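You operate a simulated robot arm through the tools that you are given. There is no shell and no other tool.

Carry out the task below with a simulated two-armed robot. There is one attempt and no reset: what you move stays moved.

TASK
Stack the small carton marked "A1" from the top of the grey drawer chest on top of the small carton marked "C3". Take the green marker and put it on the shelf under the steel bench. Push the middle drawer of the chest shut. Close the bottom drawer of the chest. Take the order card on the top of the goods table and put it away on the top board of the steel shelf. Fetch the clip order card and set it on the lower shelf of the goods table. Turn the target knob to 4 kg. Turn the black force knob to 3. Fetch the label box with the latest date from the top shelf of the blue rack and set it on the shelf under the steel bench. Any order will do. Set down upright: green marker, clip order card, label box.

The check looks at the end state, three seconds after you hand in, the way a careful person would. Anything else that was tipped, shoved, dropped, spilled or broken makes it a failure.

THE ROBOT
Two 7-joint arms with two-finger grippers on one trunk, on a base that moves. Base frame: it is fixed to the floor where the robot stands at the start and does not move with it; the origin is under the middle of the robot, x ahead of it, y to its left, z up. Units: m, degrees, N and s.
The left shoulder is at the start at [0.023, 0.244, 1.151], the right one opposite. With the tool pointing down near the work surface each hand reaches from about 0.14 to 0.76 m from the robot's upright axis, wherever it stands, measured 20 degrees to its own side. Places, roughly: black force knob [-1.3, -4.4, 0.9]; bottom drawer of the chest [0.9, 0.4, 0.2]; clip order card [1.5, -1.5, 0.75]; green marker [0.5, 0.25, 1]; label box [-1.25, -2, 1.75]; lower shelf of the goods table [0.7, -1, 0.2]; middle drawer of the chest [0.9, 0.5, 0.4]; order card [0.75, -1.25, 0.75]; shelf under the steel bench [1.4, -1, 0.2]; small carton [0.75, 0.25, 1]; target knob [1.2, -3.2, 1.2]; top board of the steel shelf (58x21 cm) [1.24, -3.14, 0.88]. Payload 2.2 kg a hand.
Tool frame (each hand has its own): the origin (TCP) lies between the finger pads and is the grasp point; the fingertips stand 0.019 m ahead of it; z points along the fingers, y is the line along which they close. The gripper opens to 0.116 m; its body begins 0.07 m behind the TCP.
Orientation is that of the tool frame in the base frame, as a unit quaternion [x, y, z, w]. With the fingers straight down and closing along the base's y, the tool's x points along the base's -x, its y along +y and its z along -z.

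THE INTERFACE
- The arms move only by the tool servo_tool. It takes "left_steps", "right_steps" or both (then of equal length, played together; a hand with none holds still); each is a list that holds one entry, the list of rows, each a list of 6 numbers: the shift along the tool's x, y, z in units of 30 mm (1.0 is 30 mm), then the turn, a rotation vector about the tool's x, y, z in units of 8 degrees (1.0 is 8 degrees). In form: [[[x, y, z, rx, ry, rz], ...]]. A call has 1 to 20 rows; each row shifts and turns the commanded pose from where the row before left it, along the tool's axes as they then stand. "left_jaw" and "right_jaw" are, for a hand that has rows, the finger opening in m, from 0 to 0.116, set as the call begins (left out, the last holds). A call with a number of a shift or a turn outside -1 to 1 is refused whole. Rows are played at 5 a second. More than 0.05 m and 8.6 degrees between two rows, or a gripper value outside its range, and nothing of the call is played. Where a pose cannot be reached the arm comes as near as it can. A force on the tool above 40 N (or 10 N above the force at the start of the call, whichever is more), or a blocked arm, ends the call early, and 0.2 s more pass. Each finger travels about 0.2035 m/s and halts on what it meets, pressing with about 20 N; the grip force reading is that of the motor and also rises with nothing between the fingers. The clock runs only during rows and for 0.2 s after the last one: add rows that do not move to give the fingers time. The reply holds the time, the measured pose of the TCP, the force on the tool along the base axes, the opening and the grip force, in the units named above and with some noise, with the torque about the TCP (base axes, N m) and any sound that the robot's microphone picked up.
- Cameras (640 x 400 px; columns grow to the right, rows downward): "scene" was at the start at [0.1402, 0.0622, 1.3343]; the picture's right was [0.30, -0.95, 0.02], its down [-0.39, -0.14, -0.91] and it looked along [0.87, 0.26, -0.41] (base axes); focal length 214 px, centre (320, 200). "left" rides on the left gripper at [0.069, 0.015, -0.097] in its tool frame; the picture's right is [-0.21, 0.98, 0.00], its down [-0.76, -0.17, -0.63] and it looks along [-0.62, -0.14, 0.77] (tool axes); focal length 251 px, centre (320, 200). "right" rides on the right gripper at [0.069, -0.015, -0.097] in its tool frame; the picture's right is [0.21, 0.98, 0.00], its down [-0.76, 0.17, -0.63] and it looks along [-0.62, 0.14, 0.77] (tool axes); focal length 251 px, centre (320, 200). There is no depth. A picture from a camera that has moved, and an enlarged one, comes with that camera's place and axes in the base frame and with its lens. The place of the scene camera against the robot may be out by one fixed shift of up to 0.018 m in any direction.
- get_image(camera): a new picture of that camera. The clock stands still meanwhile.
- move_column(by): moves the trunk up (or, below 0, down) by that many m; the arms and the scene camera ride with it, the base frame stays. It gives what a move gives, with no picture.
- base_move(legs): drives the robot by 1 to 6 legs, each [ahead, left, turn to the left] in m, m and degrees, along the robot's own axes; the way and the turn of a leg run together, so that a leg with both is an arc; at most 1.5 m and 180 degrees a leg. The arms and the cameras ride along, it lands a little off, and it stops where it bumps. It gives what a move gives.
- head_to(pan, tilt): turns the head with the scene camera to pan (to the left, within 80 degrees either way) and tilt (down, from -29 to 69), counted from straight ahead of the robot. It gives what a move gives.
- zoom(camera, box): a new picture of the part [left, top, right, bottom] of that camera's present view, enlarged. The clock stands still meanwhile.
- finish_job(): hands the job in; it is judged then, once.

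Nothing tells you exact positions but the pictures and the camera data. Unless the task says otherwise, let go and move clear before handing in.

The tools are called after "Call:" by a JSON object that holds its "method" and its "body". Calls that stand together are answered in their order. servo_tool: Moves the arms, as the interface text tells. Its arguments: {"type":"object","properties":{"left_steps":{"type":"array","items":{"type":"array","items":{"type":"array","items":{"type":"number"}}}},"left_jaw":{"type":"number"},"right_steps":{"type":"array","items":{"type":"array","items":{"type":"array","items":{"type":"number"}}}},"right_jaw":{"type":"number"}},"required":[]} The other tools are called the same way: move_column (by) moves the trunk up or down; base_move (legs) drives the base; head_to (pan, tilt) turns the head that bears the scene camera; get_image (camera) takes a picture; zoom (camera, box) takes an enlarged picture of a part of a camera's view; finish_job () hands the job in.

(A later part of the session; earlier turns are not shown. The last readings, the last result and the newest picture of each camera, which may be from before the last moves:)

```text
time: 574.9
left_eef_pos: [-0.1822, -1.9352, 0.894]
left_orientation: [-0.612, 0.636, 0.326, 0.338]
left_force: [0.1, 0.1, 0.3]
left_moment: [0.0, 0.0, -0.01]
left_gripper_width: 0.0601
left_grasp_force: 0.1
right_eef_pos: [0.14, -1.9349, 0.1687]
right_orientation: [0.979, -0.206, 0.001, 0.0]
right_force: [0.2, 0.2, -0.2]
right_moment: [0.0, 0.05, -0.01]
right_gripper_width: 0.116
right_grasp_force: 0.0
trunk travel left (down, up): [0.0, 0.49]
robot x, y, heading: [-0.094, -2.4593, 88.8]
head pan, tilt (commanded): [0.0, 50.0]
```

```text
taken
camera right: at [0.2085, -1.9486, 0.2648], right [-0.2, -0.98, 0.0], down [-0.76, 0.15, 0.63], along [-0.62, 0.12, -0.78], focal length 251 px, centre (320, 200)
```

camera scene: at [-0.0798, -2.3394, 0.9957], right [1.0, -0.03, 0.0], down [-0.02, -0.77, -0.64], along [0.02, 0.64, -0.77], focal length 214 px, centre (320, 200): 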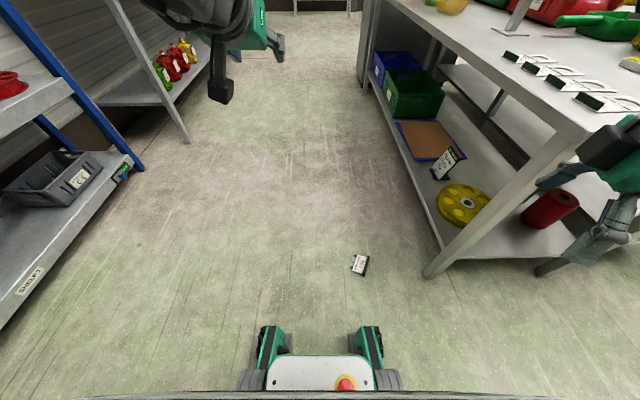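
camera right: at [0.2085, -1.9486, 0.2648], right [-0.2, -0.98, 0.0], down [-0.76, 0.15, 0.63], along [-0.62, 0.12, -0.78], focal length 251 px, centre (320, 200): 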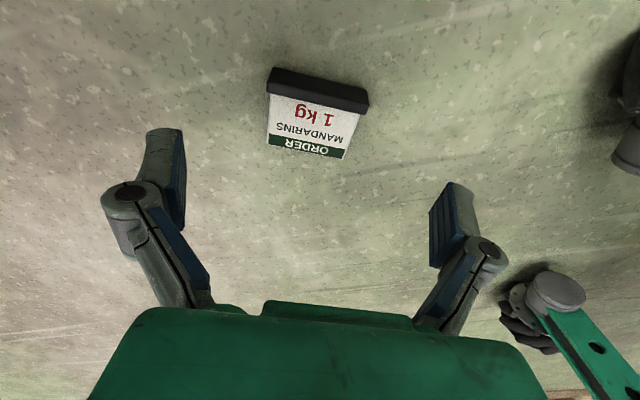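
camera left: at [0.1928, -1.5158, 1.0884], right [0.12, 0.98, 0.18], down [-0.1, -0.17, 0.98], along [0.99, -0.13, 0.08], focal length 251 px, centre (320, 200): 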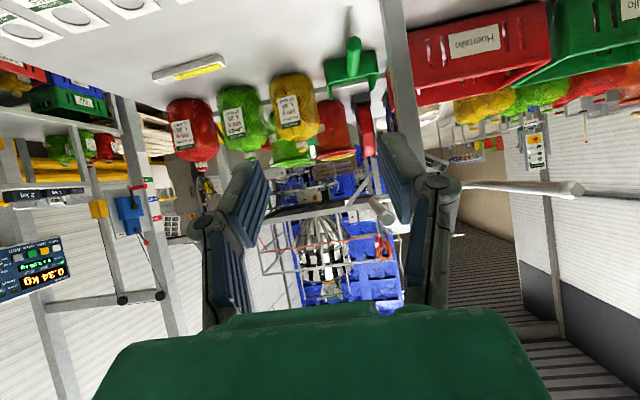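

Aligned. I'll descend to just above the floor around the bar's ends.

Call:
{"method": "servo_tool", "body": {"right_steps": [[[-0.02, 0, 0.55, 0, 0, 0], [-0.02, 0, 0.55, 0, 0, 0], [-0.02, 0, 0.55, 0, 0, 0], [-0.02, 0, 0.55, 0, 0, 0], [-0.02, 0, 0.55, 0, 0, 0], [0, 0, 0.55, 0, 0, 0], [0, 0, 0.55, 0, 0, 0], [0, 0, 0.55, 0, 0, 0], [0, 0, 0.15, 0, 0, 0], [0, 0, 0, 0, 0, 0], [0, 0, 0, 0, 0, 0]]]}}

Call:
{"method": "get_image", "body": {"camera": "right"}}

```text
time: 577.3
left_eef_pos: [-0.1821, -1.9352, 0.893]
left_orientation: [-0.612, 0.636, 0.326, 0.338]
left_force: [-0.2, 0.2, 0.9]
left_moment: [0.03, 0.01, 0.02]
left_gripper_width: 0.0601
left_grasp_force: 0.2
right_eef_pos: [0.1589, -1.9764, 0.1279]
right_orientation: [0.979, -0.205, 0.002, -0.001]
right_force: [0.4, -0.3, 0.2]
right_moment: [0.0, 0.02, 0.02]
right_gripper_width: 0.1161
right_grasp_force: 0.1
right hand out of reach, approached as far as the arm can: row 1, 2, 3, 4, 5, 6, 7, 8, 9
trunk travel left (down, up): [0.0, 0.49]
robot x, y, heading: [-0.0956, -2.4609, 88.7]
head pan, tilt (commanded): [0.0, 50.0]
```

```text
taken
camera right: at [0.2271, -1.9893, 0.2239], right [-0.2, -0.98, 0.0], down [-0.76, 0.15, 0.63], along [-0.62, 0.12, -0.78], focal length 251 px, centre (320, 200)
```

right: 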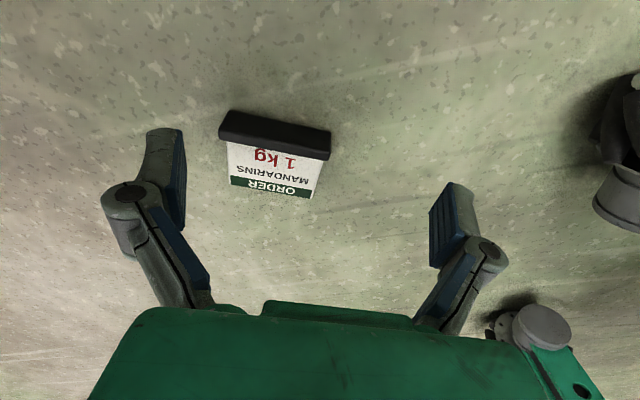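

The floor is out of reach at this distance, so I'll drive 14 cm closer and try again.

Call:
{"method": "base_move", "body": {"legs": [[0.14, 0, 0]]}}

Call:
{"method": "servo_tool", "body": {"right_steps": [[[0, 0, 0, 0, 0, 0], [0, 0, 0, 0, 0, 0], [0, 0, 0, 0, 0, 0], [0, 0, 0, 0, 0, 0], [0, 0, 0, 0, 0, 0], [0, 0, 0, 0, 0, 0], [0, 0, 0, 0, 0, 0], [0, 0, 0, 0, 0, 0]]]}}

Call:
{"method": "get_image", "body": {"camera": "right"}}

```text
time: 578.6
left_eef_pos: [-0.1785, -1.7959, 0.8944]
left_orientation: [-0.612, 0.637, 0.325, 0.338]
left_force: [0.2, 0.4, -0.9]
left_moment: [0.05, 0.0, -0.02]
left_gripper_width: 0.0603
left_grasp_force: 0.1
right_eef_pos: [0.1624, -1.8366, 0.1272]
right_orientation: [0.979, -0.205, 0.001, -0.001]
right_force: [-0.4, -0.4, -0.4]
right_moment: [0.0, 0.02, -0.01]
right_gripper_width: 0.1157
right_grasp_force: 0.1
trunk travel left (down, up): [0.0, 0.49]
robot x, y, heading: [-0.0876, -2.3197, 88.9]
head pan, tilt (commanded): [0.0, 50.0]
```

```text
time: 580.4
left_eef_pos: [-0.1785, -1.7976, 0.8953]
left_orientation: [-0.612, 0.636, 0.327, 0.338]
left_force: [-0.5, -0.1, 0.6]
left_moment: [-0.01, 0.04, 0.0]
left_gripper_width: 0.0601
left_grasp_force: 0.1
right_eef_pos: [0.1618, -1.8361, 0.1294]
right_orientation: [0.979, -0.205, 0.002, -0.002]
right_force: [-0.3, -0.8, -0.2]
right_moment: [-0.02, 0.0, 0.03]
right_gripper_width: 0.1158
right_grasp_force: 0.0
trunk travel left (down, up): [0.0, 0.49]
robot x, y, heading: [-0.0919, -2.3163, 88.4]
head pan, tilt (commanded): [0.0, 50.0]
```

```text
taken
camera right: at [0.2304, -1.8499, 0.2241], right [-0.2, -0.98, 0.0], down [-0.76, 0.15, 0.63], along [-0.62, 0.13, -0.78], focal length 251 px, centre (320, 200)
```

right: 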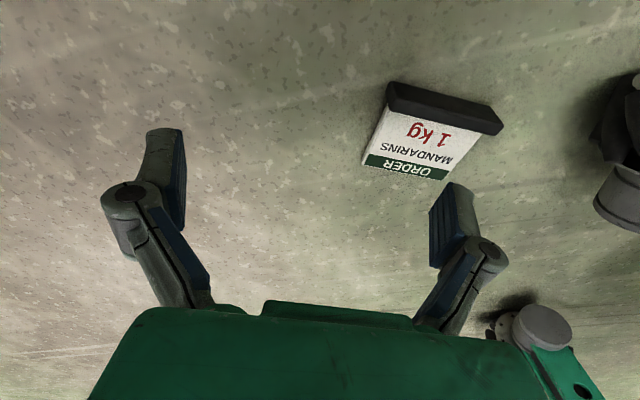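

Call:
{"method": "servo_tool", "body": {"right_steps": [[[0.07, 0.415, 0, 0, 0, 0], [0.07, 0.415, 0, 0, 0, 0], [0.07, 0.415, 0, 0, 0, 0], [0.07, 0.415, 0, 0, 0, 0], [0.07, 0.415, 0, 0, 0, 0], [0.07, 0.415, 0, 0, 0, 0], [0.07, 0.415, 0, 0, 0, 0], [0.07, 0.415, 0, 0, 0, 0], [0, 0, 0, 0, 0, 0], [0, 0, 0, 0, 0, 0], [0, 0, 0, 0, 0, 0], [0, 0, 0, 0, 0, 0]]]}}

Call:
{"method": "zoom", "body": {"camera": "right", "box": [220, 40, 420, 180]}}

```text
time: 583.0
left_eef_pos: [-0.1787, -1.7975, 0.8958]
left_orientation: [-0.612, 0.636, 0.327, 0.338]
left_force: [-0.5, -0.3, 0.2]
left_moment: [-0.01, -0.01, -0.01]
left_gripper_width: 0.0599
left_grasp_force: 0.0
right_eef_pos: [0.1383, -1.9339, 0.1291]
right_orientation: [0.979, -0.205, 0.002, -0.003]
right_force: [0.0, -0.2, 0.6]
right_moment: [-0.02, -0.01, -0.02]
right_gripper_width: 0.1163
right_grasp_force: 0.0
trunk travel left (down, up): [0.0, 0.49]
robot x, y, heading: [-0.0898, -2.3177, 88.7]
head pan, tilt (commanded): [0.0, 50.0]
```

```text
2.86 times, centred on (320, 110) of right
camera zoom: at [0.2059, -1.9485, 0.2244], right [-0.2, -0.98, 0.0], down [-0.76, 0.15, 0.63], along [-0.62, 0.13, -0.78], focal length 718 px, centre (320, 457)
```

zoom: 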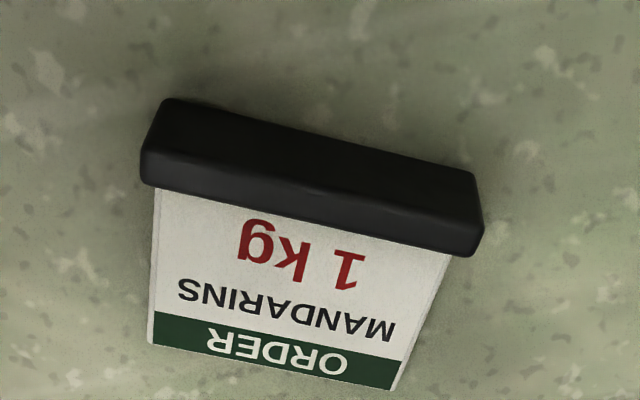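

Well centred. Now down to the floor.

Call:
{"method": "servo_tool", "body": {"right_steps": [[[0, 0, 0.43, 0, 0, 0], [0, 0, 0.43, 0, 0, 0], [0, 0, 0.43, 0, 0, 0], [0, 0, 0.43, 0, 0, 0], [0, 0, 0.43, 0, 0, 0], [0, 0, 0.43, 0, 0, 0], [0, 0, 0.43, 0, 0, 0], [0, 0, 0.35, 0, 0, 0], [0, 0, 0, 0, 0, 0], [0, 0, 0, 0, 0, 0]]]}}

Call:
{"method": "get_image", "body": {"camera": "right"}}

```text
time: 585.2
left_eef_pos: [-0.1791, -1.7986, 0.8949]
left_orientation: [-0.612, 0.635, 0.327, 0.339]
left_force: [-0.8, 0.2, 0.0]
left_moment: [-0.01, -0.07, 0.0]
left_gripper_width: 0.0602
left_grasp_force: 0.0
right_eef_pos: [0.1399, -1.9366, 0.0534]
right_orientation: [0.979, -0.206, 0.002, -0.002]
right_force: [0.6, 0.2, 0.0]
right_moment: [-0.01, 0.01, -0.02]
right_gripper_width: 0.116
right_grasp_force: 0.1
right hand out of reach, approached as far as the arm can: row 6, 7, 8
trunk travel left (down, up): [0.0, 0.49]
robot x, y, heading: [-0.0924, -2.3205, 88.3]
head pan, tilt (commanded): [0.0, 50.0]
```

```text
taken
camera right: at [0.2087, -1.9506, 0.149], right [-0.2, -0.98, 0.0], down [-0.76, 0.15, 0.63], along [-0.62, 0.13, -0.78], focal length 251 px, centre (320, 200)
```

right: 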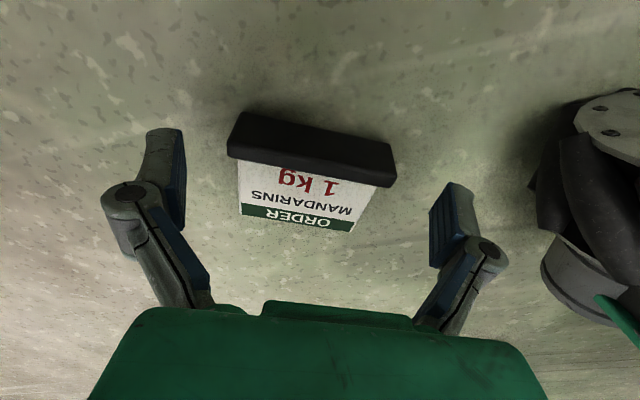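

I still need about 3 cm more reach, and the front wheel is close. I'll lift the hand, shift the base left and forward so the card is to the side of the wheel, and go again.

Call:
{"method": "servo_tool", "body": {"right_steps": [[[0, 0, -0.6, 0, 0, 0], [0, 0, -0.6, 0, 0, 0], [0, 0, -0.6, 0, 0, 0], [0, 0, -0.6, 0, 0, 0], [0, 0, -0.6, 0, 0, 0], [0, 0, 0, 0, 0, 0]]]}}

Call:
{"method": "base_move", "body": {"legs": [[0, 0.11, 0], [0.086, 0, 0]]}}

Call:
{"method": "servo_tool", "body": {"right_steps": [[[0, 0, 0, 0, 0, 0], [0, 0, 0, 0, 0, 0], [0, 0, 0, 0, 0, 0], [0, 0, 0, 0, 0, 0], [0, 0, 0, 0, 0, 0], [0, 0, 0, 0, 0, 0], [0, 0, 0, 0, 0, 0], [0, 0, 0, 0, 0, 0]]]}}

Call:
{"method": "get_image", "body": {"camera": "right"}}

Call:
{"method": "get_image", "body": {"camera": "scene"}}

```text
time: 586.6
left_eef_pos: [-0.1797, -1.8, 0.8941]
left_orientation: [-0.612, 0.636, 0.326, 0.338]
left_force: [0.1, 0.8, -0.1]
left_moment: [-0.02, 0.02, -0.02]
left_gripper_width: 0.06
left_grasp_force: 0.1
right_eef_pos: [0.1404, -1.9378, 0.1438]
right_orientation: [0.979, -0.205, 0.002, -0.002]
right_force: [0.2, -0.8, 0.3]
right_moment: [0.02, -0.02, -0.01]
right_gripper_width: 0.1161
right_grasp_force: 0.0
trunk travel left (down, up): [0.0, 0.49]
robot x, y, heading: [-0.0893, -2.3201, 88.4]
head pan, tilt (commanded): [0.0, 50.0]
```

```text
time: 588.5
left_eef_pos: [-0.2645, -1.7104, 0.8958]
left_orientation: [-0.607, 0.64, 0.332, 0.333]
left_force: [1.2, 0.3, -0.5]
left_moment: [-0.01, 0.12, 0.14]
left_gripper_width: 0.0599
left_grasp_force: 0.1
right_eef_pos: [0.0424, -1.8507, 0.1377]
right_orientation: [0.978, -0.207, -0.005, 0.0]
right_force: [1.7, 0.4, -0.4]
right_moment: [0.01, 0.15, 0.02]
right_gripper_width: 0.1159
right_grasp_force: 0.1
trunk travel left (down, up): [0.0, 0.49]
robot x, y, heading: [-0.1918, -2.2354, 88.6]
head pan, tilt (commanded): [0.0, 50.0]
```

```text
time: 590.3
left_eef_pos: [-0.2914, -1.713, 0.8942]
left_orientation: [-0.612, 0.635, 0.323, 0.343]
left_force: [-1.4, 1.0, -0.7]
left_moment: [0.03, -0.05, -0.04]
left_gripper_width: 0.06
left_grasp_force: 0.0
right_eef_pos: [0.035, -1.8507, 0.1466]
right_orientation: [0.978, -0.207, 0.008, -0.005]
right_force: [0.4, 0.6, -0.5]
right_moment: [0.03, 0.02, -0.02]
right_gripper_width: 0.1159
right_grasp_force: 0.1
trunk travel left (down, up): [0.0, 0.49]
robot x, y, heading: [-0.1941, -2.2342, 88.4]
head pan, tilt (commanded): [0.0, 50.0]
```

```text
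taken
camera right: at [0.1027, -1.8648, 0.2431], right [-0.2, -0.98, -0.01], down [-0.77, 0.15, 0.62], along [-0.61, 0.13, -0.78], focal length 251 px, centre (320, 200)
```

right: 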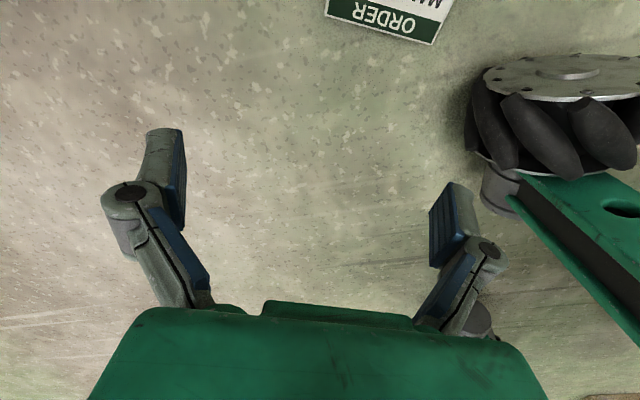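

```text
taken
camera scene: at [-0.1888, -2.1114, 0.9955], right [1.0, -0.03, 0.01], down [-0.01, -0.77, -0.64], along [0.02, 0.64, -0.77], focal length 214 px, centre (320, 200)
```

scene: 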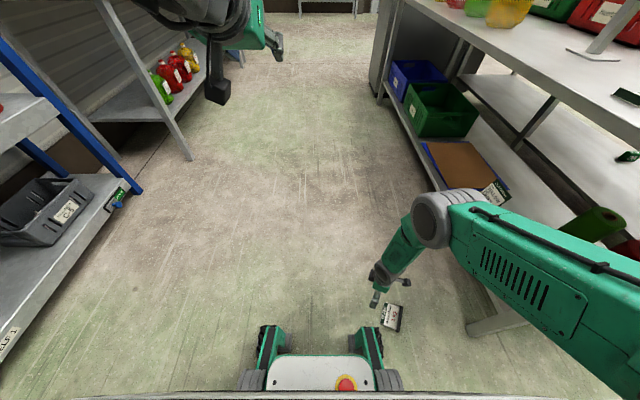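

Call:
{"method": "servo_tool", "body": {"right_steps": [[[0, 0, 0, 0, 0, 0], [0, 0, 0, 0, 0, 0], [0, 0, 0, 0, 0, 0], [0, 0, 0, 0, 0, 0], [0.528, 0.147, 0, 0, 0, 0], [0.528, 0.147, 0, 0, 0, 0], [0.528, 0.147, 0, 0, 0, 0], [0.528, 0.147, 0, 0, 0, 0], [0.528, 0.147, 0, 0, 0, 0], [0.528, 0.147, 0, 0, 0, 0], [0.528, 0.147, 0, 0, 0, 0], [0.528, 0.147, 0, 0, 0, 0], [0, 0, 0, 0, 0, 0], [0, 0, 0, 0, 0, 0], [0, 0, 0, 0, 0, 0], [0, 0, 0, 0, 0, 0]]]}}

Call:
{"method": "zoom", "body": {"camera": "right", "box": [200, 20, 440, 200]}}

```text
time: 593.7
left_eef_pos: [-0.2811, -1.7135, 0.8956]
left_orientation: [-0.61, 0.637, 0.326, 0.341]
left_force: [0.3, 0.4, -0.6]
left_moment: [0.0, 0.0, -0.02]
left_gripper_width: 0.0599
left_grasp_force: 0.0
right_eef_pos: [0.1415, -1.9331, 0.1452]
right_orientation: [0.978, -0.207, 0.003, -0.004]
right_force: [-0.4, -0.3, -0.8]
right_moment: [0.04, 0.03, 0.03]
right_gripper_width: 0.1161
right_grasp_force: 0.2
trunk travel left (down, up): [0.0, 0.49]
robot x, y, heading: [-0.1929, -2.2346, 88.5]
head pan, tilt (commanded): [0.0, 50.0]
```

```text
2.22 times, centred on (320, 110) of right
camera zoom: at [0.2087, -1.9486, 0.2414], right [-0.2, -0.98, -0.01], down [-0.76, 0.15, 0.63], along [-0.61, 0.13, -0.78], focal length 559 px, centre (320, 400)
```

zoom: 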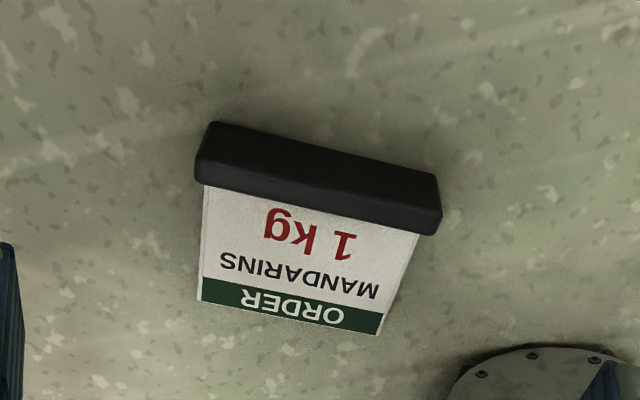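

Call:
{"method": "get_image", "body": {"camera": "right"}}

Call:
{"method": "head_to", "body": {"pan": -12, "tilt": 60}}

Call:
{"method": "get_image", "body": {"camera": "scene"}}

```text
taken
camera right: at [0.2087, -1.9486, 0.2414], right [-0.2, -0.98, -0.01], down [-0.76, 0.15, 0.63], along [-0.61, 0.13, -0.78], focal length 251 px, centre (320, 200)
```

right: 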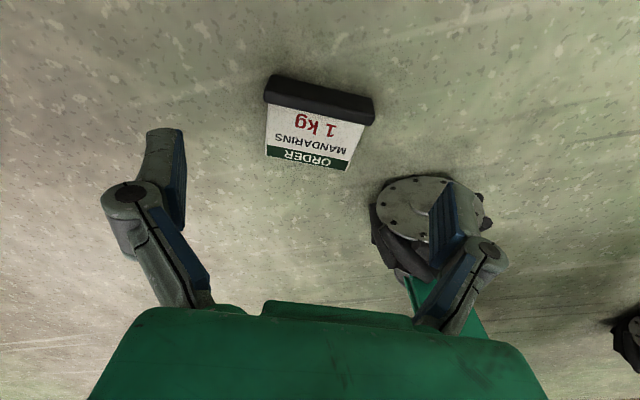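

```text
time: 594.5
left_eef_pos: [-0.2826, -1.7135, 0.8948]
left_orientation: [-0.61, 0.636, 0.327, 0.341]
left_force: [0.3, 0.1, -0.4]
left_moment: [0.01, -0.02, 0.0]
left_gripper_width: 0.0597
left_grasp_force: 0.0
right_eef_pos: [0.1409, -1.9344, 0.1446]
right_orientation: [0.978, -0.208, 0.004, -0.004]
right_force: [0.0, -0.5, -1.1]
right_moment: [0.02, -0.04, 0.0]
right_gripper_width: 0.1161
right_grasp_force: 0.2
trunk travel left (down, up): [0.0, 0.49]
robot x, y, heading: [-0.1906, -2.2347, 88.4]
head pan, tilt (commanded): [-12.0, 60.0]
```

```text
taken
camera scene: at [-0.1645, -2.124, 0.9831], right [0.97, -0.23, 0.0], down [-0.2, -0.84, -0.5], along [0.12, 0.48, -0.87], focal length 214 px, centre (320, 200)
```

scene: 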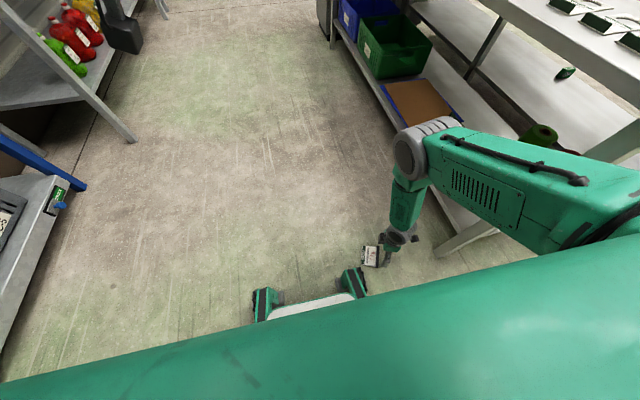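

The front wheel sits right under where the right finger would go. I'll lift the hand, back up, shift right so the card ends up between the two front wheels, and come forward again.

Call:
{"method": "servo_tool", "body": {"right_steps": [[[0, 0, -0.7, 0, 0, 0], [0, 0, -0.7, 0, 0, 0], [0, 0, -0.7, 0, 0, 0], [0, 0, -0.7, 0, 0, 0], [0, 0, -0.7, 0, 0, 0], [0, 0, -0.7, 0, 0, 0], [0, 0, -0.7, 0, 0, 0], [0, 0, -0.7, 0, 0, 0], [0, 0, 0, 0, 0, 0], [0, 0, 0, 0, 0, 0]]]}}

Call:
{"method": "base_move", "body": {"legs": [[-0.16, 0, 0], [0, -0.25, 1.5]]}}

Call:
{"method": "head_to", "body": {"pan": 0, "tilt": 60}}

Call:
{"method": "get_image", "body": {"camera": "scene"}}

Call:
{"method": "get_image", "body": {"camera": "right"}}

```text
time: 596.6
left_eef_pos: [-0.2819, -1.7133, 0.8958]
left_orientation: [-0.61, 0.637, 0.326, 0.341]
left_force: [0.4, 0.1, 0.2]
left_moment: [0.0, 0.03, 0.02]
left_gripper_width: 0.0598
left_grasp_force: 0.1
right_eef_pos: [0.1398, -1.9357, 0.3132]
right_orientation: [0.978, -0.207, 0.004, -0.004]
right_force: [-0.5, -0.3, -0.8]
right_moment: [0.02, 0.01, 0.0]
right_gripper_width: 0.116
right_grasp_force: 0.0
trunk travel left (down, up): [0.0, 0.49]
robot x, y, heading: [-0.1927, -2.2355, 88.4]
head pan, tilt (commanded): [-12.0, 60.0]
```

```text
time: 599.5
left_eef_pos: [-0.0597, -1.8817, 0.8945]
left_orientation: [-0.622, 0.625, 0.327, 0.34]
left_force: [-1.1, 0.1, 0.8]
left_moment: [0.05, -0.03, -0.1]
left_gripper_width: 0.0601
left_grasp_force: 0.1
right_eef_pos: [0.3736, -2.0899, 0.3165]
right_orientation: [0.981, -0.193, 0.01, -0.005]
right_force: [-1.1, -0.7, 0.3]
right_moment: [-0.02, -0.11, 0.01]
right_gripper_width: 0.1161
right_grasp_force: 0.1
trunk travel left (down, up): [0.0, 0.49]
robot x, y, heading: [0.0575, -2.4002, 90.1]
head pan, tilt (commanded): [-12.0, 60.0]
```

```text
time: 600.3
left_eef_pos: [-0.0562, -1.8837, 0.8963]
left_orientation: [-0.62, 0.626, 0.33, 0.339]
left_force: [-0.1, -0.3, 0.0]
left_moment: [-0.03, -0.04, -0.04]
left_gripper_width: 0.0599
left_grasp_force: 0.0
right_eef_pos: [0.3723, -2.0924, 0.3151]
right_orientation: [0.981, -0.192, 0.007, -0.004]
right_force: [-1.1, 0.3, -0.9]
right_moment: [0.02, -0.01, -0.02]
right_gripper_width: 0.1162
right_grasp_force: 0.1
trunk travel left (down, up): [0.0, 0.49]
robot x, y, heading: [0.0537, -2.3969, 90.2]
head pan, tilt (commanded): [0.0, 60.0]
```

```text
taken
camera scene: at [0.0552, -2.2874, 0.983], right [1.0, 0.0, 0.01], down [0.01, -0.87, -0.5], along [0.01, 0.5, -0.87], focal length 214 px, centre (320, 200)
```

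scene: 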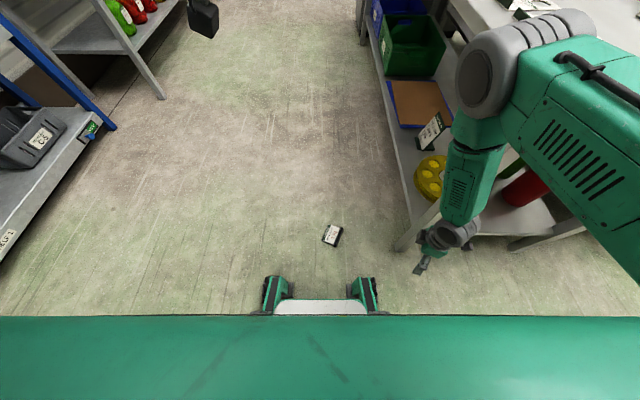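

```text
taken
camera right: at [0.4409, -2.1047, 0.4122], right [-0.17, -0.99, -0.01], down [-0.77, 0.13, 0.62], along [-0.61, 0.11, -0.78], focal length 251 px, centre (320, 200)
```

right: 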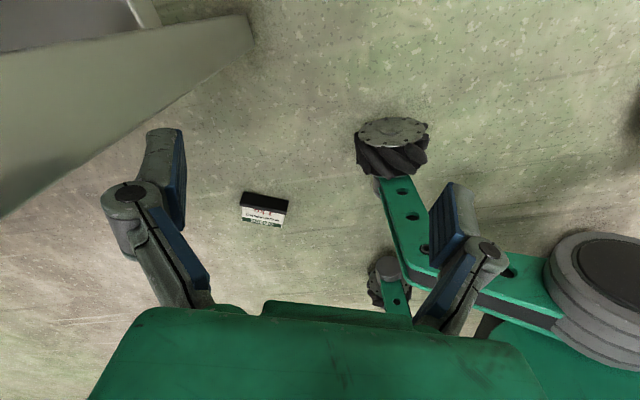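

The right arm's elbow is near the table edge here, so I'll bring the right hand inward first.

Call:
{"method": "servo_tool", "body": {"right_steps": [[[-0.725, 0.295, 0, 0, 0, 0], [-0.725, 0.295, 0, 0, 0, 0], [-0.725, 0.295, 0, 0, 0, 0], [-0.725, 0.295, 0, 0, 0, 0], [-0.725, 0.295, 0, 0, 0, 0], [-0.725, 0.295, 0, 0, 0, 0], [-0.725, 0.295, 0, 0, 0, 0], [-0.725, 0.295, 0, 0, 0, 0], [-0.725, 0.295, 0, 0, 0, 0], [-0.725, 0.295, 0, 0, 0, 0], [0, 0, 0, 0, 0, 0], [0, 0, 0, 0, 0, 0]]]}}

Call:
{"method": "get_image", "body": {"camera": "scene"}}

Call:
{"method": "get_image", "body": {"camera": "right"}}

```text
time: 602.9
left_eef_pos: [-0.0475, -1.8836, 0.8966]
left_orientation: [-0.619, 0.628, 0.331, 0.336]
left_force: [0.1, -0.2, 0.1]
left_moment: [0.02, 0.02, 0.0]
left_gripper_width: 0.0599
left_grasp_force: 0.0
right_eef_pos: [0.1427, -2.0897, 0.3105]
right_orientation: [0.981, -0.193, 0.003, -0.005]
right_force: [-0.6, -0.2, 0.8]
right_moment: [-0.02, -0.01, -0.01]
right_gripper_width: 0.1161
right_grasp_force: 0.0
trunk travel left (down, up): [0.0, 0.49]
robot x, y, heading: [0.0557, -2.3951, 90.1]
head pan, tilt (commanded): [0.0, 60.0]
```

```text
taken
camera scene: at [0.0659, -2.2874, 0.983], right [1.0, 0.0, 0.0], down [0.0, -0.87, -0.5], along [0.0, 0.5, -0.87], focal length 214 px, centre (320, 200)
```

scene: 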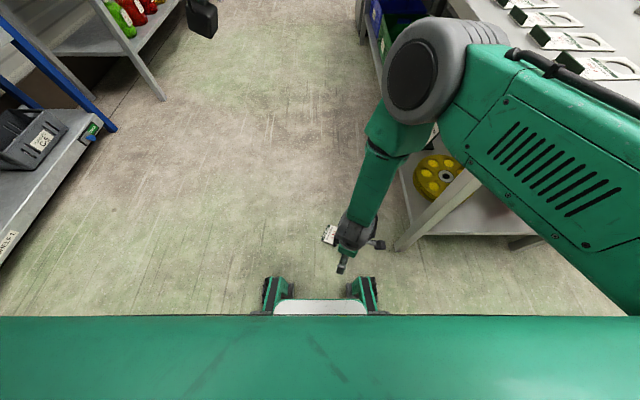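

```text
taken
camera right: at [0.2109, -2.1026, 0.4067], right [-0.17, -0.99, -0.01], down [-0.77, 0.13, 0.63], along [-0.62, 0.11, -0.78], focal length 251 px, centre (320, 200)
```

right: 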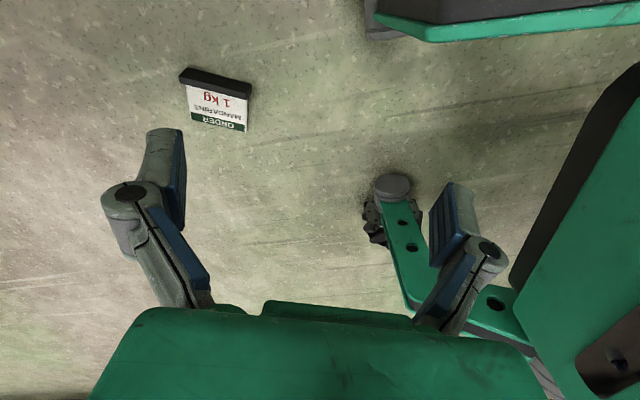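

Call:
{"method": "base_move", "body": {"legs": [[0.145, 0, 0]]}}

Call:
{"method": "servo_tool", "body": {"right_steps": [[[0, 0, 0, 0, 0, 0], [0, 0, 0, 0, 0, 0], [0, 0, 0, 0, 0, 0], [0, 0, 0, 0, 0, 0], [0, 0, 0, 0, 0, 0], [0, 0, 0, 0, 0, 0], [0, 0, 0, 0, 0, 0], [0, 0, 0, 0, 0, 0], [0, 0, 0, 0, 0, 0], [0, 0, 0, 0, 0, 0], [0, 0, 0, 0, 0, 0], [0, 0, 0, 0, 0, 0]]]}}

Call:
{"method": "get_image", "body": {"camera": "right"}}

Call:
{"method": "zoom", "body": {"camera": "right", "box": [220, 20, 420, 180]}}

```text
time: 604.2
left_eef_pos: [-0.0499, -1.7364, 0.8959]
left_orientation: [-0.619, 0.628, 0.331, 0.336]
left_force: [-0.9, -0.4, -0.4]
left_moment: [0.03, -0.03, 0.01]
left_gripper_width: 0.06
left_grasp_force: 0.0
right_eef_pos: [0.142, -1.9447, 0.3102]
right_orientation: [0.981, -0.192, 0.004, -0.005]
right_force: [-0.1, 0.8, -0.3]
right_moment: [-0.01, 0.0, -0.01]
right_gripper_width: 0.116
right_grasp_force: 0.1
trunk travel left (down, up): [0.0, 0.49]
robot x, y, heading: [0.0553, -2.253, 89.8]
head pan, tilt (commanded): [0.0, 60.0]
```

```text
time: 606.8
left_eef_pos: [-0.0504, -1.7404, 0.8979]
left_orientation: [-0.619, 0.627, 0.333, 0.337]
left_force: [-0.5, -0.3, -0.4]
left_moment: [-0.02, 0.03, -0.02]
left_gripper_width: 0.06
left_grasp_force: 0.1
right_eef_pos: [0.1423, -1.9446, 0.3108]
right_orientation: [0.981, -0.193, 0.003, -0.006]
right_force: [0.1, 0.7, -0.6]
right_moment: [-0.04, -0.01, -0.03]
right_gripper_width: 0.1161
right_grasp_force: 0.0
trunk travel left (down, up): [0.0, 0.49]
robot x, y, heading: [0.0535, -2.2523, 90.2]
head pan, tilt (commanded): [0.0, 60.0]
```

```text
taken
camera right: at [0.2099, -1.958, 0.4076], right [-0.17, -0.99, -0.01], down [-0.77, 0.13, 0.63], along [-0.62, 0.12, -0.78], focal length 251 px, centre (320, 200)
```

right: 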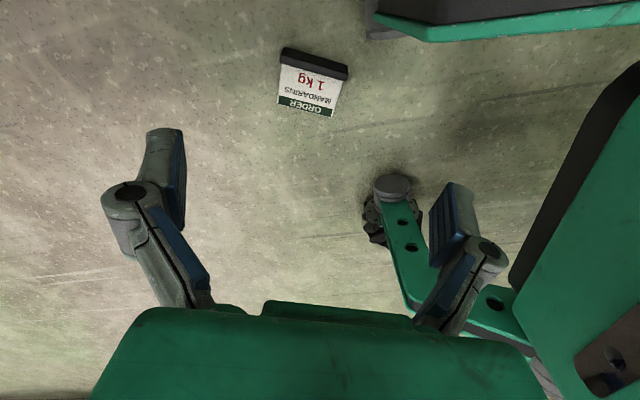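

```text
2.50 times, centred on (320, 100) of right
camera zoom: at [0.2099, -1.958, 0.4076], right [-0.17, -0.99, -0.01], down [-0.77, 0.13, 0.63], along [-0.62, 0.12, -0.78], focal length 629 px, centre (320, 450)
```

zoom: 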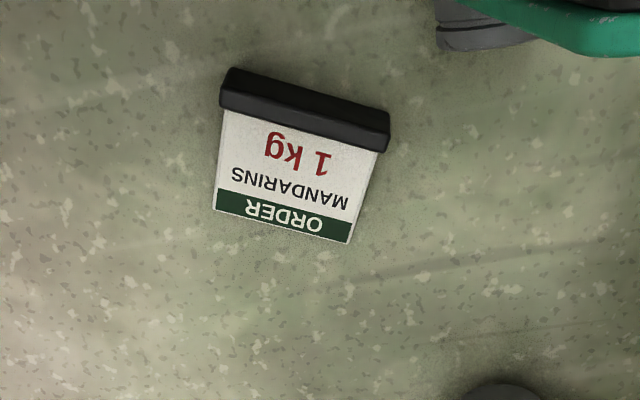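

The card is between the wheels now, and the alignment is good. I'll correct and descend to near the floor.

Call:
{"method": "servo_tool", "body": {"right_steps": [[[-0.039, -0.018, 0.3, 0, 0, 0], [-0.039, -0.018, 0.6, 0, 0, 0], [-0.039, -0.018, 0.7, 0, 0, 0], [-0.039, -0.018, 0.7, 0, 0, 0], [-0.039, -0.018, 0.7, 0, 0, 0], [-0.039, -0.018, 0.7, 0, 0, 0], [-0.039, -0.018, 0.7, 0, 0, 0], [-0.039, -0.018, 0.7, 0, 0, 0], [0, 0, 0.7, 0, 0, 0], [0, 0, 0.7, 0, 0, 0], [0, 0, 0.7, 0, 0, 0], [0, 0, 0.6, 0, 0, 0], [0, 0, 0.5, 0, 0, 0], [0, 0, 0.4, 0, 0, 0], [0, 0, 0.2, 0, 0, 0], [0, 0, 0, 0, 0, 0], [0, 0, 0, 0, 0, 0]]]}}

Call:
{"method": "get_image", "body": {"camera": "right"}}

```text
time: 610.4
left_eef_pos: [-0.0496, -1.7396, 0.8971]
left_orientation: [-0.618, 0.627, 0.332, 0.338]
left_force: [-0.1, 0.4, 0.5]
left_moment: [0.0, 0.04, 0.01]
left_gripper_width: 0.0602
left_grasp_force: 0.0
right_eef_pos: [0.1384, -1.9337, 0.0698]
right_orientation: [0.981, -0.193, 0.003, -0.006]
right_force: [0.0, 0.3, -0.3]
right_moment: [0.0, -0.01, 0.01]
right_gripper_width: 0.1159
right_grasp_force: 0.1
right hand out of reach, approached as far as the arm can: row 13, 14, 15
trunk travel left (down, up): [0.0, 0.49]
robot x, y, heading: [0.0548, -2.2547, 90.2]
head pan, tilt (commanded): [0.0, 60.0]
```

```text
taken
camera right: at [0.2053, -1.9482, 0.1658], right [-0.17, -0.99, -0.01], down [-0.77, 0.13, 0.63], along [-0.62, 0.12, -0.78], focal length 251 px, centre (320, 200)
```

right: 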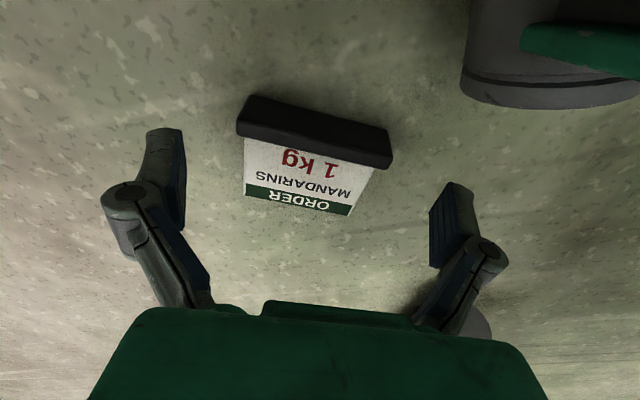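

Still short by about 4 cm here: near the centreline the arm can't reach the floor. The best spot is to the side and slightly ahead of the wheel, so I'll lift, back up, shift left and come forward again to (-0.24, -2.23).

Call:
{"method": "servo_tool", "body": {"right_steps": [[[0, 0, -0.8, 0, 0, 0], [0, 0, -0.8, 0, 0, 0], [0, 0, -0.8, 0, 0, 0], [0, 0, -0.8, 0, 0, 0], [0, 0, -0.8, 0, 0, 0], [0, 0, -0.8, 0, 0, 0], [0, 0, -0.8, 0, 0, 0], [0, 0, -0.8, 0, 0, 0], [0, 0, 0, 0, 0, 0], [0, 0, 0, 0, 0, 0]]]}}

Call:
{"method": "base_move", "body": {"legs": [[-0.16, 0, 0], [0, 0.297, -0.5], [0.183, 0, 0]]}}

Call:
{"method": "servo_tool", "body": {"right_steps": [[[0, 0, 0, 0, 0, 0], [0, 0, 0, 0, 0, 0], [0, 0, 0, 0, 0, 0], [0, 0, 0, 0, 0, 0], [0, 0, 0, 0, 0, 0], [0, 0, 0, 0, 0, 0], [0, 0, 0, 0, 0, 0], [0, 0, 0, 0, 0, 0], [0, 0, 0, 0, 0, 0], [0, 0, 0, 0, 0, 0], [0, 0, 0, 0, 0, 0], [0, 0, 0, 0, 0, 0]]]}}

Call:
{"method": "get_image", "body": {"camera": "right"}}

Call:
{"method": "get_image", "body": {"camera": "scene"}}

```text
time: 612.6
left_eef_pos: [-0.0488, -1.7401, 0.8991]
left_orientation: [-0.619, 0.627, 0.333, 0.337]
left_force: [0.1, 0.4, 0.0]
left_moment: [0.0, -0.02, -0.01]
left_gripper_width: 0.0602
left_grasp_force: 0.0
right_eef_pos: [0.1356, -1.9374, 0.2615]
right_orientation: [0.981, -0.193, 0.003, -0.005]
right_force: [0.2, -0.6, 0.1]
right_moment: [0.02, 0.01, -0.01]
right_gripper_width: 0.1159
right_grasp_force: 0.0
trunk travel left (down, up): [0.0, 0.49]
robot x, y, heading: [0.0556, -2.2538, 89.9]
head pan, tilt (commanded): [0.0, 60.0]
```

```text
time: 616.8
left_eef_pos: [-0.3462, -1.7152, 0.8977]
left_orientation: [-0.618, 0.628, 0.331, 0.338]
left_force: [-0.2, 0.5, 0.4]
left_moment: [-0.03, 0.0, -0.02]
left_gripper_width: 0.0598
left_grasp_force: 0.1
right_eef_pos: [-0.1579, -1.9164, 0.262]
right_orientation: [0.981, -0.194, 0.004, -0.006]
right_force: [0.2, 0.7, 0.2]
right_moment: [-0.03, -0.03, 0.03]
right_gripper_width: 0.1161
right_grasp_force: 0.1
trunk travel left (down, up): [0.0, 0.49]
robot x, y, heading: [-0.2413, -2.2322, 90.0]
head pan, tilt (commanded): [0.0, 60.0]
```

```text
time: 619.4
left_eef_pos: [-0.3424, -1.7193, 0.8991]
left_orientation: [-0.617, 0.628, 0.333, 0.338]
left_force: [-1.2, -0.4, -0.3]
left_moment: [0.0, -0.02, 0.04]
left_gripper_width: 0.06
left_grasp_force: 0.1
right_eef_pos: [-0.1581, -1.9158, 0.263]
right_orientation: [0.981, -0.194, 0.001, -0.007]
right_force: [-0.4, -0.6, 0.5]
right_moment: [0.0, -0.03, -0.02]
right_gripper_width: 0.116
right_grasp_force: 0.1
trunk travel left (down, up): [0.0, 0.49]
robot x, y, heading: [-0.2412, -2.2333, 90.4]
head pan, tilt (commanded): [0.0, 60.0]
```

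```text
taken
camera right: at [-0.0897, -1.9297, 0.3589], right [-0.17, -0.98, -0.01], down [-0.77, 0.13, 0.63], along [-0.62, 0.12, -0.78], focal length 251 px, centre (320, 200)
```

right: 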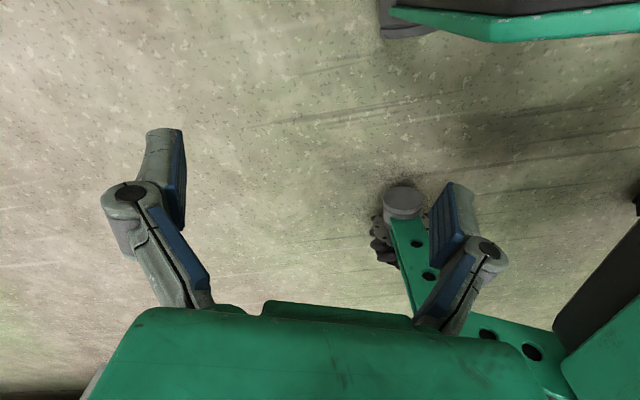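

```text
taken
camera scene: at [-0.2316, -2.1199, 0.983], right [1.0, 0.0, 0.0], down [0.0, -0.87, -0.5], along [0.0, 0.5, -0.87], focal length 214 px, centre (320, 200)
```

scene: 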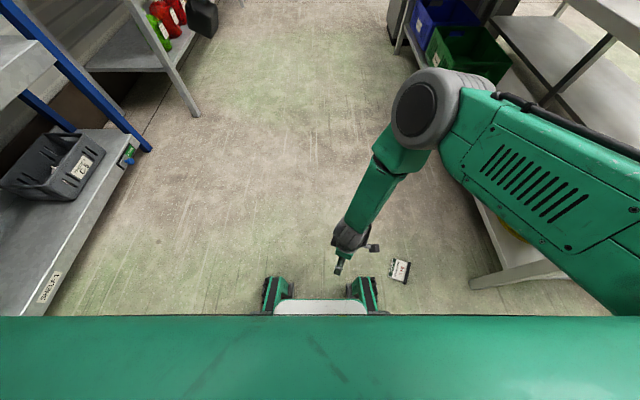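

Call:
{"method": "servo_tool", "body": {"right_steps": [[[0.776, -0.256, 0, 0, 0, 0], [0.776, -0.256, 0, 0, 0, 0], [0.776, -0.256, 0, 0, 0, 0], [0.776, -0.256, 0, 0, 0, 0], [0.776, -0.256, 0, 0, 0, 0], [0.776, -0.256, 0, 0, 0, 0], [0.776, -0.256, 0, 0, 0, 0], [0.776, -0.256, 0, 0, 0, 0], [0.776, -0.256, 0, 0, 0, 0], [0.776, -0.256, 0, 0, 0, 0], [0.776, -0.256, 0, 0, 0, 0], [0.776, -0.256, 0, 0, 0, 0], [0, 0, 0, 0, 0, 0], [0, 0, 0, 0, 0, 0], [0, 0, 0, 0, 0, 0], [0, 0, 0, 0, 0, 0]]]}}

Call:
{"method": "get_image", "body": {"camera": "right"}}

Call:
{"method": "zoom", "body": {"camera": "right", "box": [220, 20, 420, 180]}}

```text
time: 622.8
left_eef_pos: [-0.3408, -1.719, 0.8998]
left_orientation: [-0.616, 0.629, 0.333, 0.338]
left_force: [0.8, 0.0, 0.7]
left_moment: [0.0, 0.0, -0.03]
left_gripper_width: 0.0597
left_grasp_force: 0.1
right_eef_pos: [0.1359, -1.9386, 0.2636]
right_orientation: [0.981, -0.195, 0.001, -0.008]
right_force: [0.0, -1.1, -0.2]
right_moment: [0.02, -0.02, 0.0]
right_gripper_width: 0.1163
right_grasp_force: 0.1
trunk travel left (down, up): [0.0, 0.49]
robot x, y, heading: [-0.2399, -2.2305, 90.0]
head pan, tilt (commanded): [0.0, 60.0]
```

```text
taken
camera right: at [0.2039, -1.9519, 0.3597], right [-0.17, -0.98, -0.01], down [-0.77, 0.13, 0.63], along [-0.62, 0.12, -0.78], focal length 251 px, centre (320, 200)
```

right: 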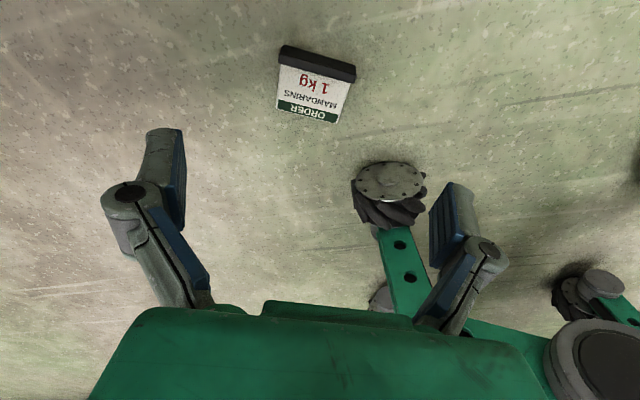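

```text
2.50 times, centred on (320, 100) of right
camera zoom: at [0.2039, -1.9519, 0.3597], right [-0.17, -0.98, -0.01], down [-0.77, 0.13, 0.63], along [-0.62, 0.12, -0.78], focal length 629 px, centre (320, 450)
```

zoom: 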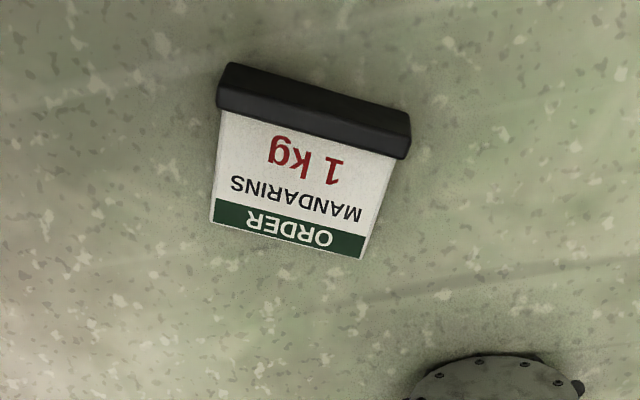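

The bar is centred and the wheel is now well clear. I'll descend to the floor.

Call:
{"method": "servo_tool", "body": {"right_steps": [[[0, 0, 0.4, 0, 0, 0], [0, 0, 0.7, 0, 0, 0], [0, 0, 0.7, 0, 0, 0], [0, 0, 0.7, 0, 0, 0], [0, 0, 0.7, 0, 0, 0], [0, 0, 0.7, 0, 0, 0], [0, 0, 0.7, 0, 0, 0], [0, 0, 0.7, 0, 0, 0], [0, 0, 0.7, 0, 0, 0], [0, 0, 0.6, 0, 0, 0], [0, 0, 0.5, 0, 0, 0], [0, 0, 0.4, 0, 0, 0], [0, 0, 0.2, 0, 0, 0], [0, 0, 0, 0, 0, 0], [0, 0, 0, 0, 0, 0]]]}}

Call:
{"method": "get_image", "body": {"camera": "right"}}

```text
time: 626.0
left_eef_pos: [-0.3403, -1.7189, 0.8998]
left_orientation: [-0.617, 0.628, 0.334, 0.336]
left_force: [-0.6, -0.2, -0.1]
left_moment: [0.01, -0.02, 0.03]
left_gripper_width: 0.0602
left_grasp_force: 0.1
right_eef_pos: [0.1368, -1.9359, 0.0321]
right_orientation: [0.981, -0.194, 0.001, -0.006]
right_force: [-1.5, -0.3, -0.2]
right_moment: [0.03, 0.0, 0.0]
right_gripper_width: 0.1158
right_grasp_force: 0.0
trunk travel left (down, up): [0.0, 0.49]
robot x, y, heading: [-0.2424, -2.2304, 90.0]
head pan, tilt (commanded): [0.0, 60.0]
```

```text
taken
camera right: at [0.2059, -1.9482, 0.1283], right [-0.17, -0.98, -0.01], down [-0.77, 0.13, 0.63], along [-0.62, 0.12, -0.78], focal length 251 px, centre (320, 200)
```

right: 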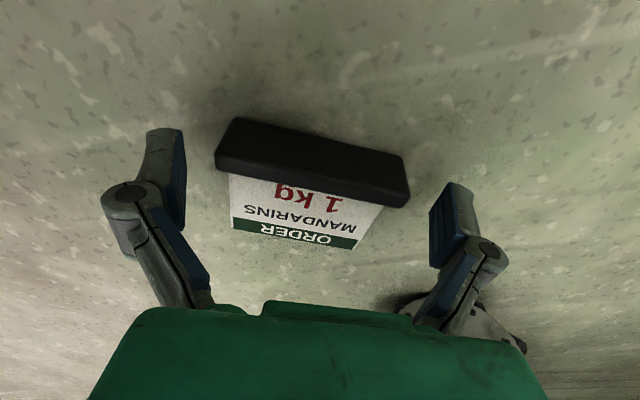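

Call:
{"method": "servo_tool", "body": {"right_steps": [[[0, 0, 0.12, 0, 0, 0], [0, 0, 0.12, 0, 0, 0], [0, 0, 0, 0, 0, 0]]]}}

Call:
{"method": "servo_tool", "body": {"right_steps": [[[0, 0, 0, 0, 0, 0], [0, 0, 0, 0, 0, 0], [0, 0, 0, 0, 0, 0], [0, 0, 0, 0, 0, 0], [0, 0, 0, 0, 0, 0]]], "right_jaw": 0.07}}

Call:
{"method": "get_image", "body": {"camera": "right"}}

```text
time: 626.8
left_eef_pos: [-0.3398, -1.7195, 0.8995]
left_orientation: [-0.617, 0.629, 0.333, 0.337]
left_force: [-0.4, 0.5, -0.3]
left_moment: [-0.01, -0.04, -0.03]
left_gripper_width: 0.06
left_grasp_force: 0.0
right_eef_pos: [0.1367, -1.9339, 0.0236]
right_orientation: [0.981, -0.194, 0.0, -0.006]
right_force: [-0.1, -0.1, -0.1]
right_moment: [0.0, 0.01, 0.01]
right_gripper_width: 0.1161
right_grasp_force: 0.0
trunk travel left (down, up): [0.0, 0.49]
robot x, y, heading: [-0.2417, -2.233, 89.7]
head pan, tilt (commanded): [0.0, 60.0]
```

```text
time: 628.0
left_eef_pos: [-0.3414, -1.7198, 0.9001]
left_orientation: [-0.616, 0.629, 0.333, 0.337]
left_force: [-0.6, -0.3, 0.2]
left_moment: [-0.02, 0.0, 0.03]
left_gripper_width: 0.0602
left_grasp_force: 0.1
right_eef_pos: [0.137, -1.9347, 0.0246]
right_orientation: [0.981, -0.194, 0.0, -0.008]
right_force: [0.5, 0.6, 3.9]
right_moment: [-0.03, -0.02, 0.0]
right_gripper_width: 0.0963
right_grasp_force: 19.7
trunk travel left (down, up): [0.0, 0.49]
robot x, y, heading: [-0.2432, -2.2285, 90.0]
head pan, tilt (commanded): [0.0, 60.0]
```

```text
taken
camera right: at [0.206, -1.9476, 0.1205], right [-0.17, -0.98, -0.01], down [-0.77, 0.13, 0.63], along [-0.62, 0.12, -0.78], focal length 251 px, centre (320, 200)
```

right: 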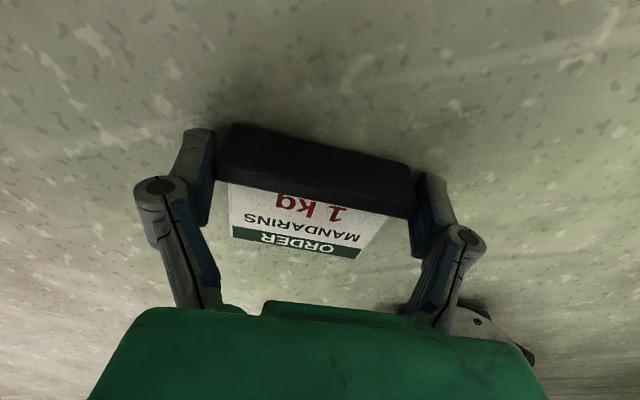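

The bar is gripped at 0.096 m. I'll lift it.

Call:
{"method": "servo_tool", "body": {"right_steps": [[[0, 0, -0.2, 0, 0, 0], [0, 0, -0.4, 0, 0, 0], [0, 0, -0.6, 0, 0, 0], [0, 0, -0.7, 0, 0, 0], [0, 0, -0.7, 0, 0, 0], [0, 0, -0.7, 0, 0, 0], [0, 0, -0.7, 0, 0, 0], [0, 0, -0.7, 0, 0, 0], [0, 0, -0.7, 0, 0, 0], [0, 0, -0.7, 0, 0, 0], [0, 0, -0.6, 0, 0, 0], [0, 0, -0.4, 0, 0, 0], [0, 0, 0, 0, 0, 0], [0, 0, 0, 0, 0, 0]]]}}

Call:
{"method": "get_image", "body": {"camera": "right"}}

Call:
{"method": "get_image", "body": {"camera": "scene"}}

```text
time: 631.0
left_eef_pos: [-0.3394, -1.7186, 0.8989]
left_orientation: [-0.617, 0.629, 0.334, 0.337]
left_force: [-0.2, -0.7, -0.1]
left_moment: [-0.03, 0.0, -0.02]
left_gripper_width: 0.06
left_grasp_force: 0.0
right_eef_pos: [0.1364, -1.9367, 0.2398]
right_orientation: [0.981, -0.194, 0.001, -0.007]
right_force: [-0.2, 0.4, -1.2]
right_moment: [-0.01, -0.04, 0.0]
right_gripper_width: 0.0962
right_grasp_force: 20.1
trunk travel left (down, up): [0.0, 0.49]
robot x, y, heading: [-0.2421, -2.2325, 89.8]
head pan, tilt (commanded): [0.0, 60.0]
```

```text
taken
camera right: at [0.2055, -1.9507, 0.3349], right [-0.17, -0.98, -0.01], down [-0.77, 0.13, 0.63], along [-0.62, 0.12, -0.78], focal length 251 px, centre (320, 200)
```

right: 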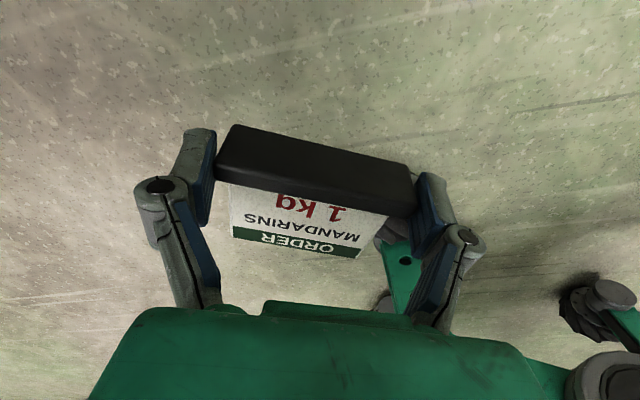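

```text
taken
camera scene: at [-0.2297, -2.1199, 0.983], right [1.0, 0.0, 0.0], down [0.0, -0.87, -0.5], along [0.0, 0.5, -0.87], focal length 214 px, centre (320, 200)
```

scene: 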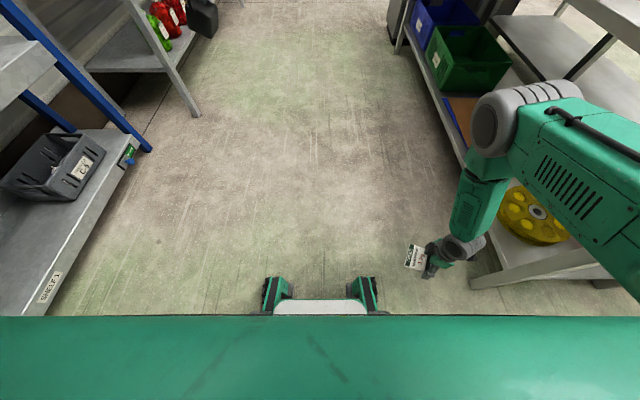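

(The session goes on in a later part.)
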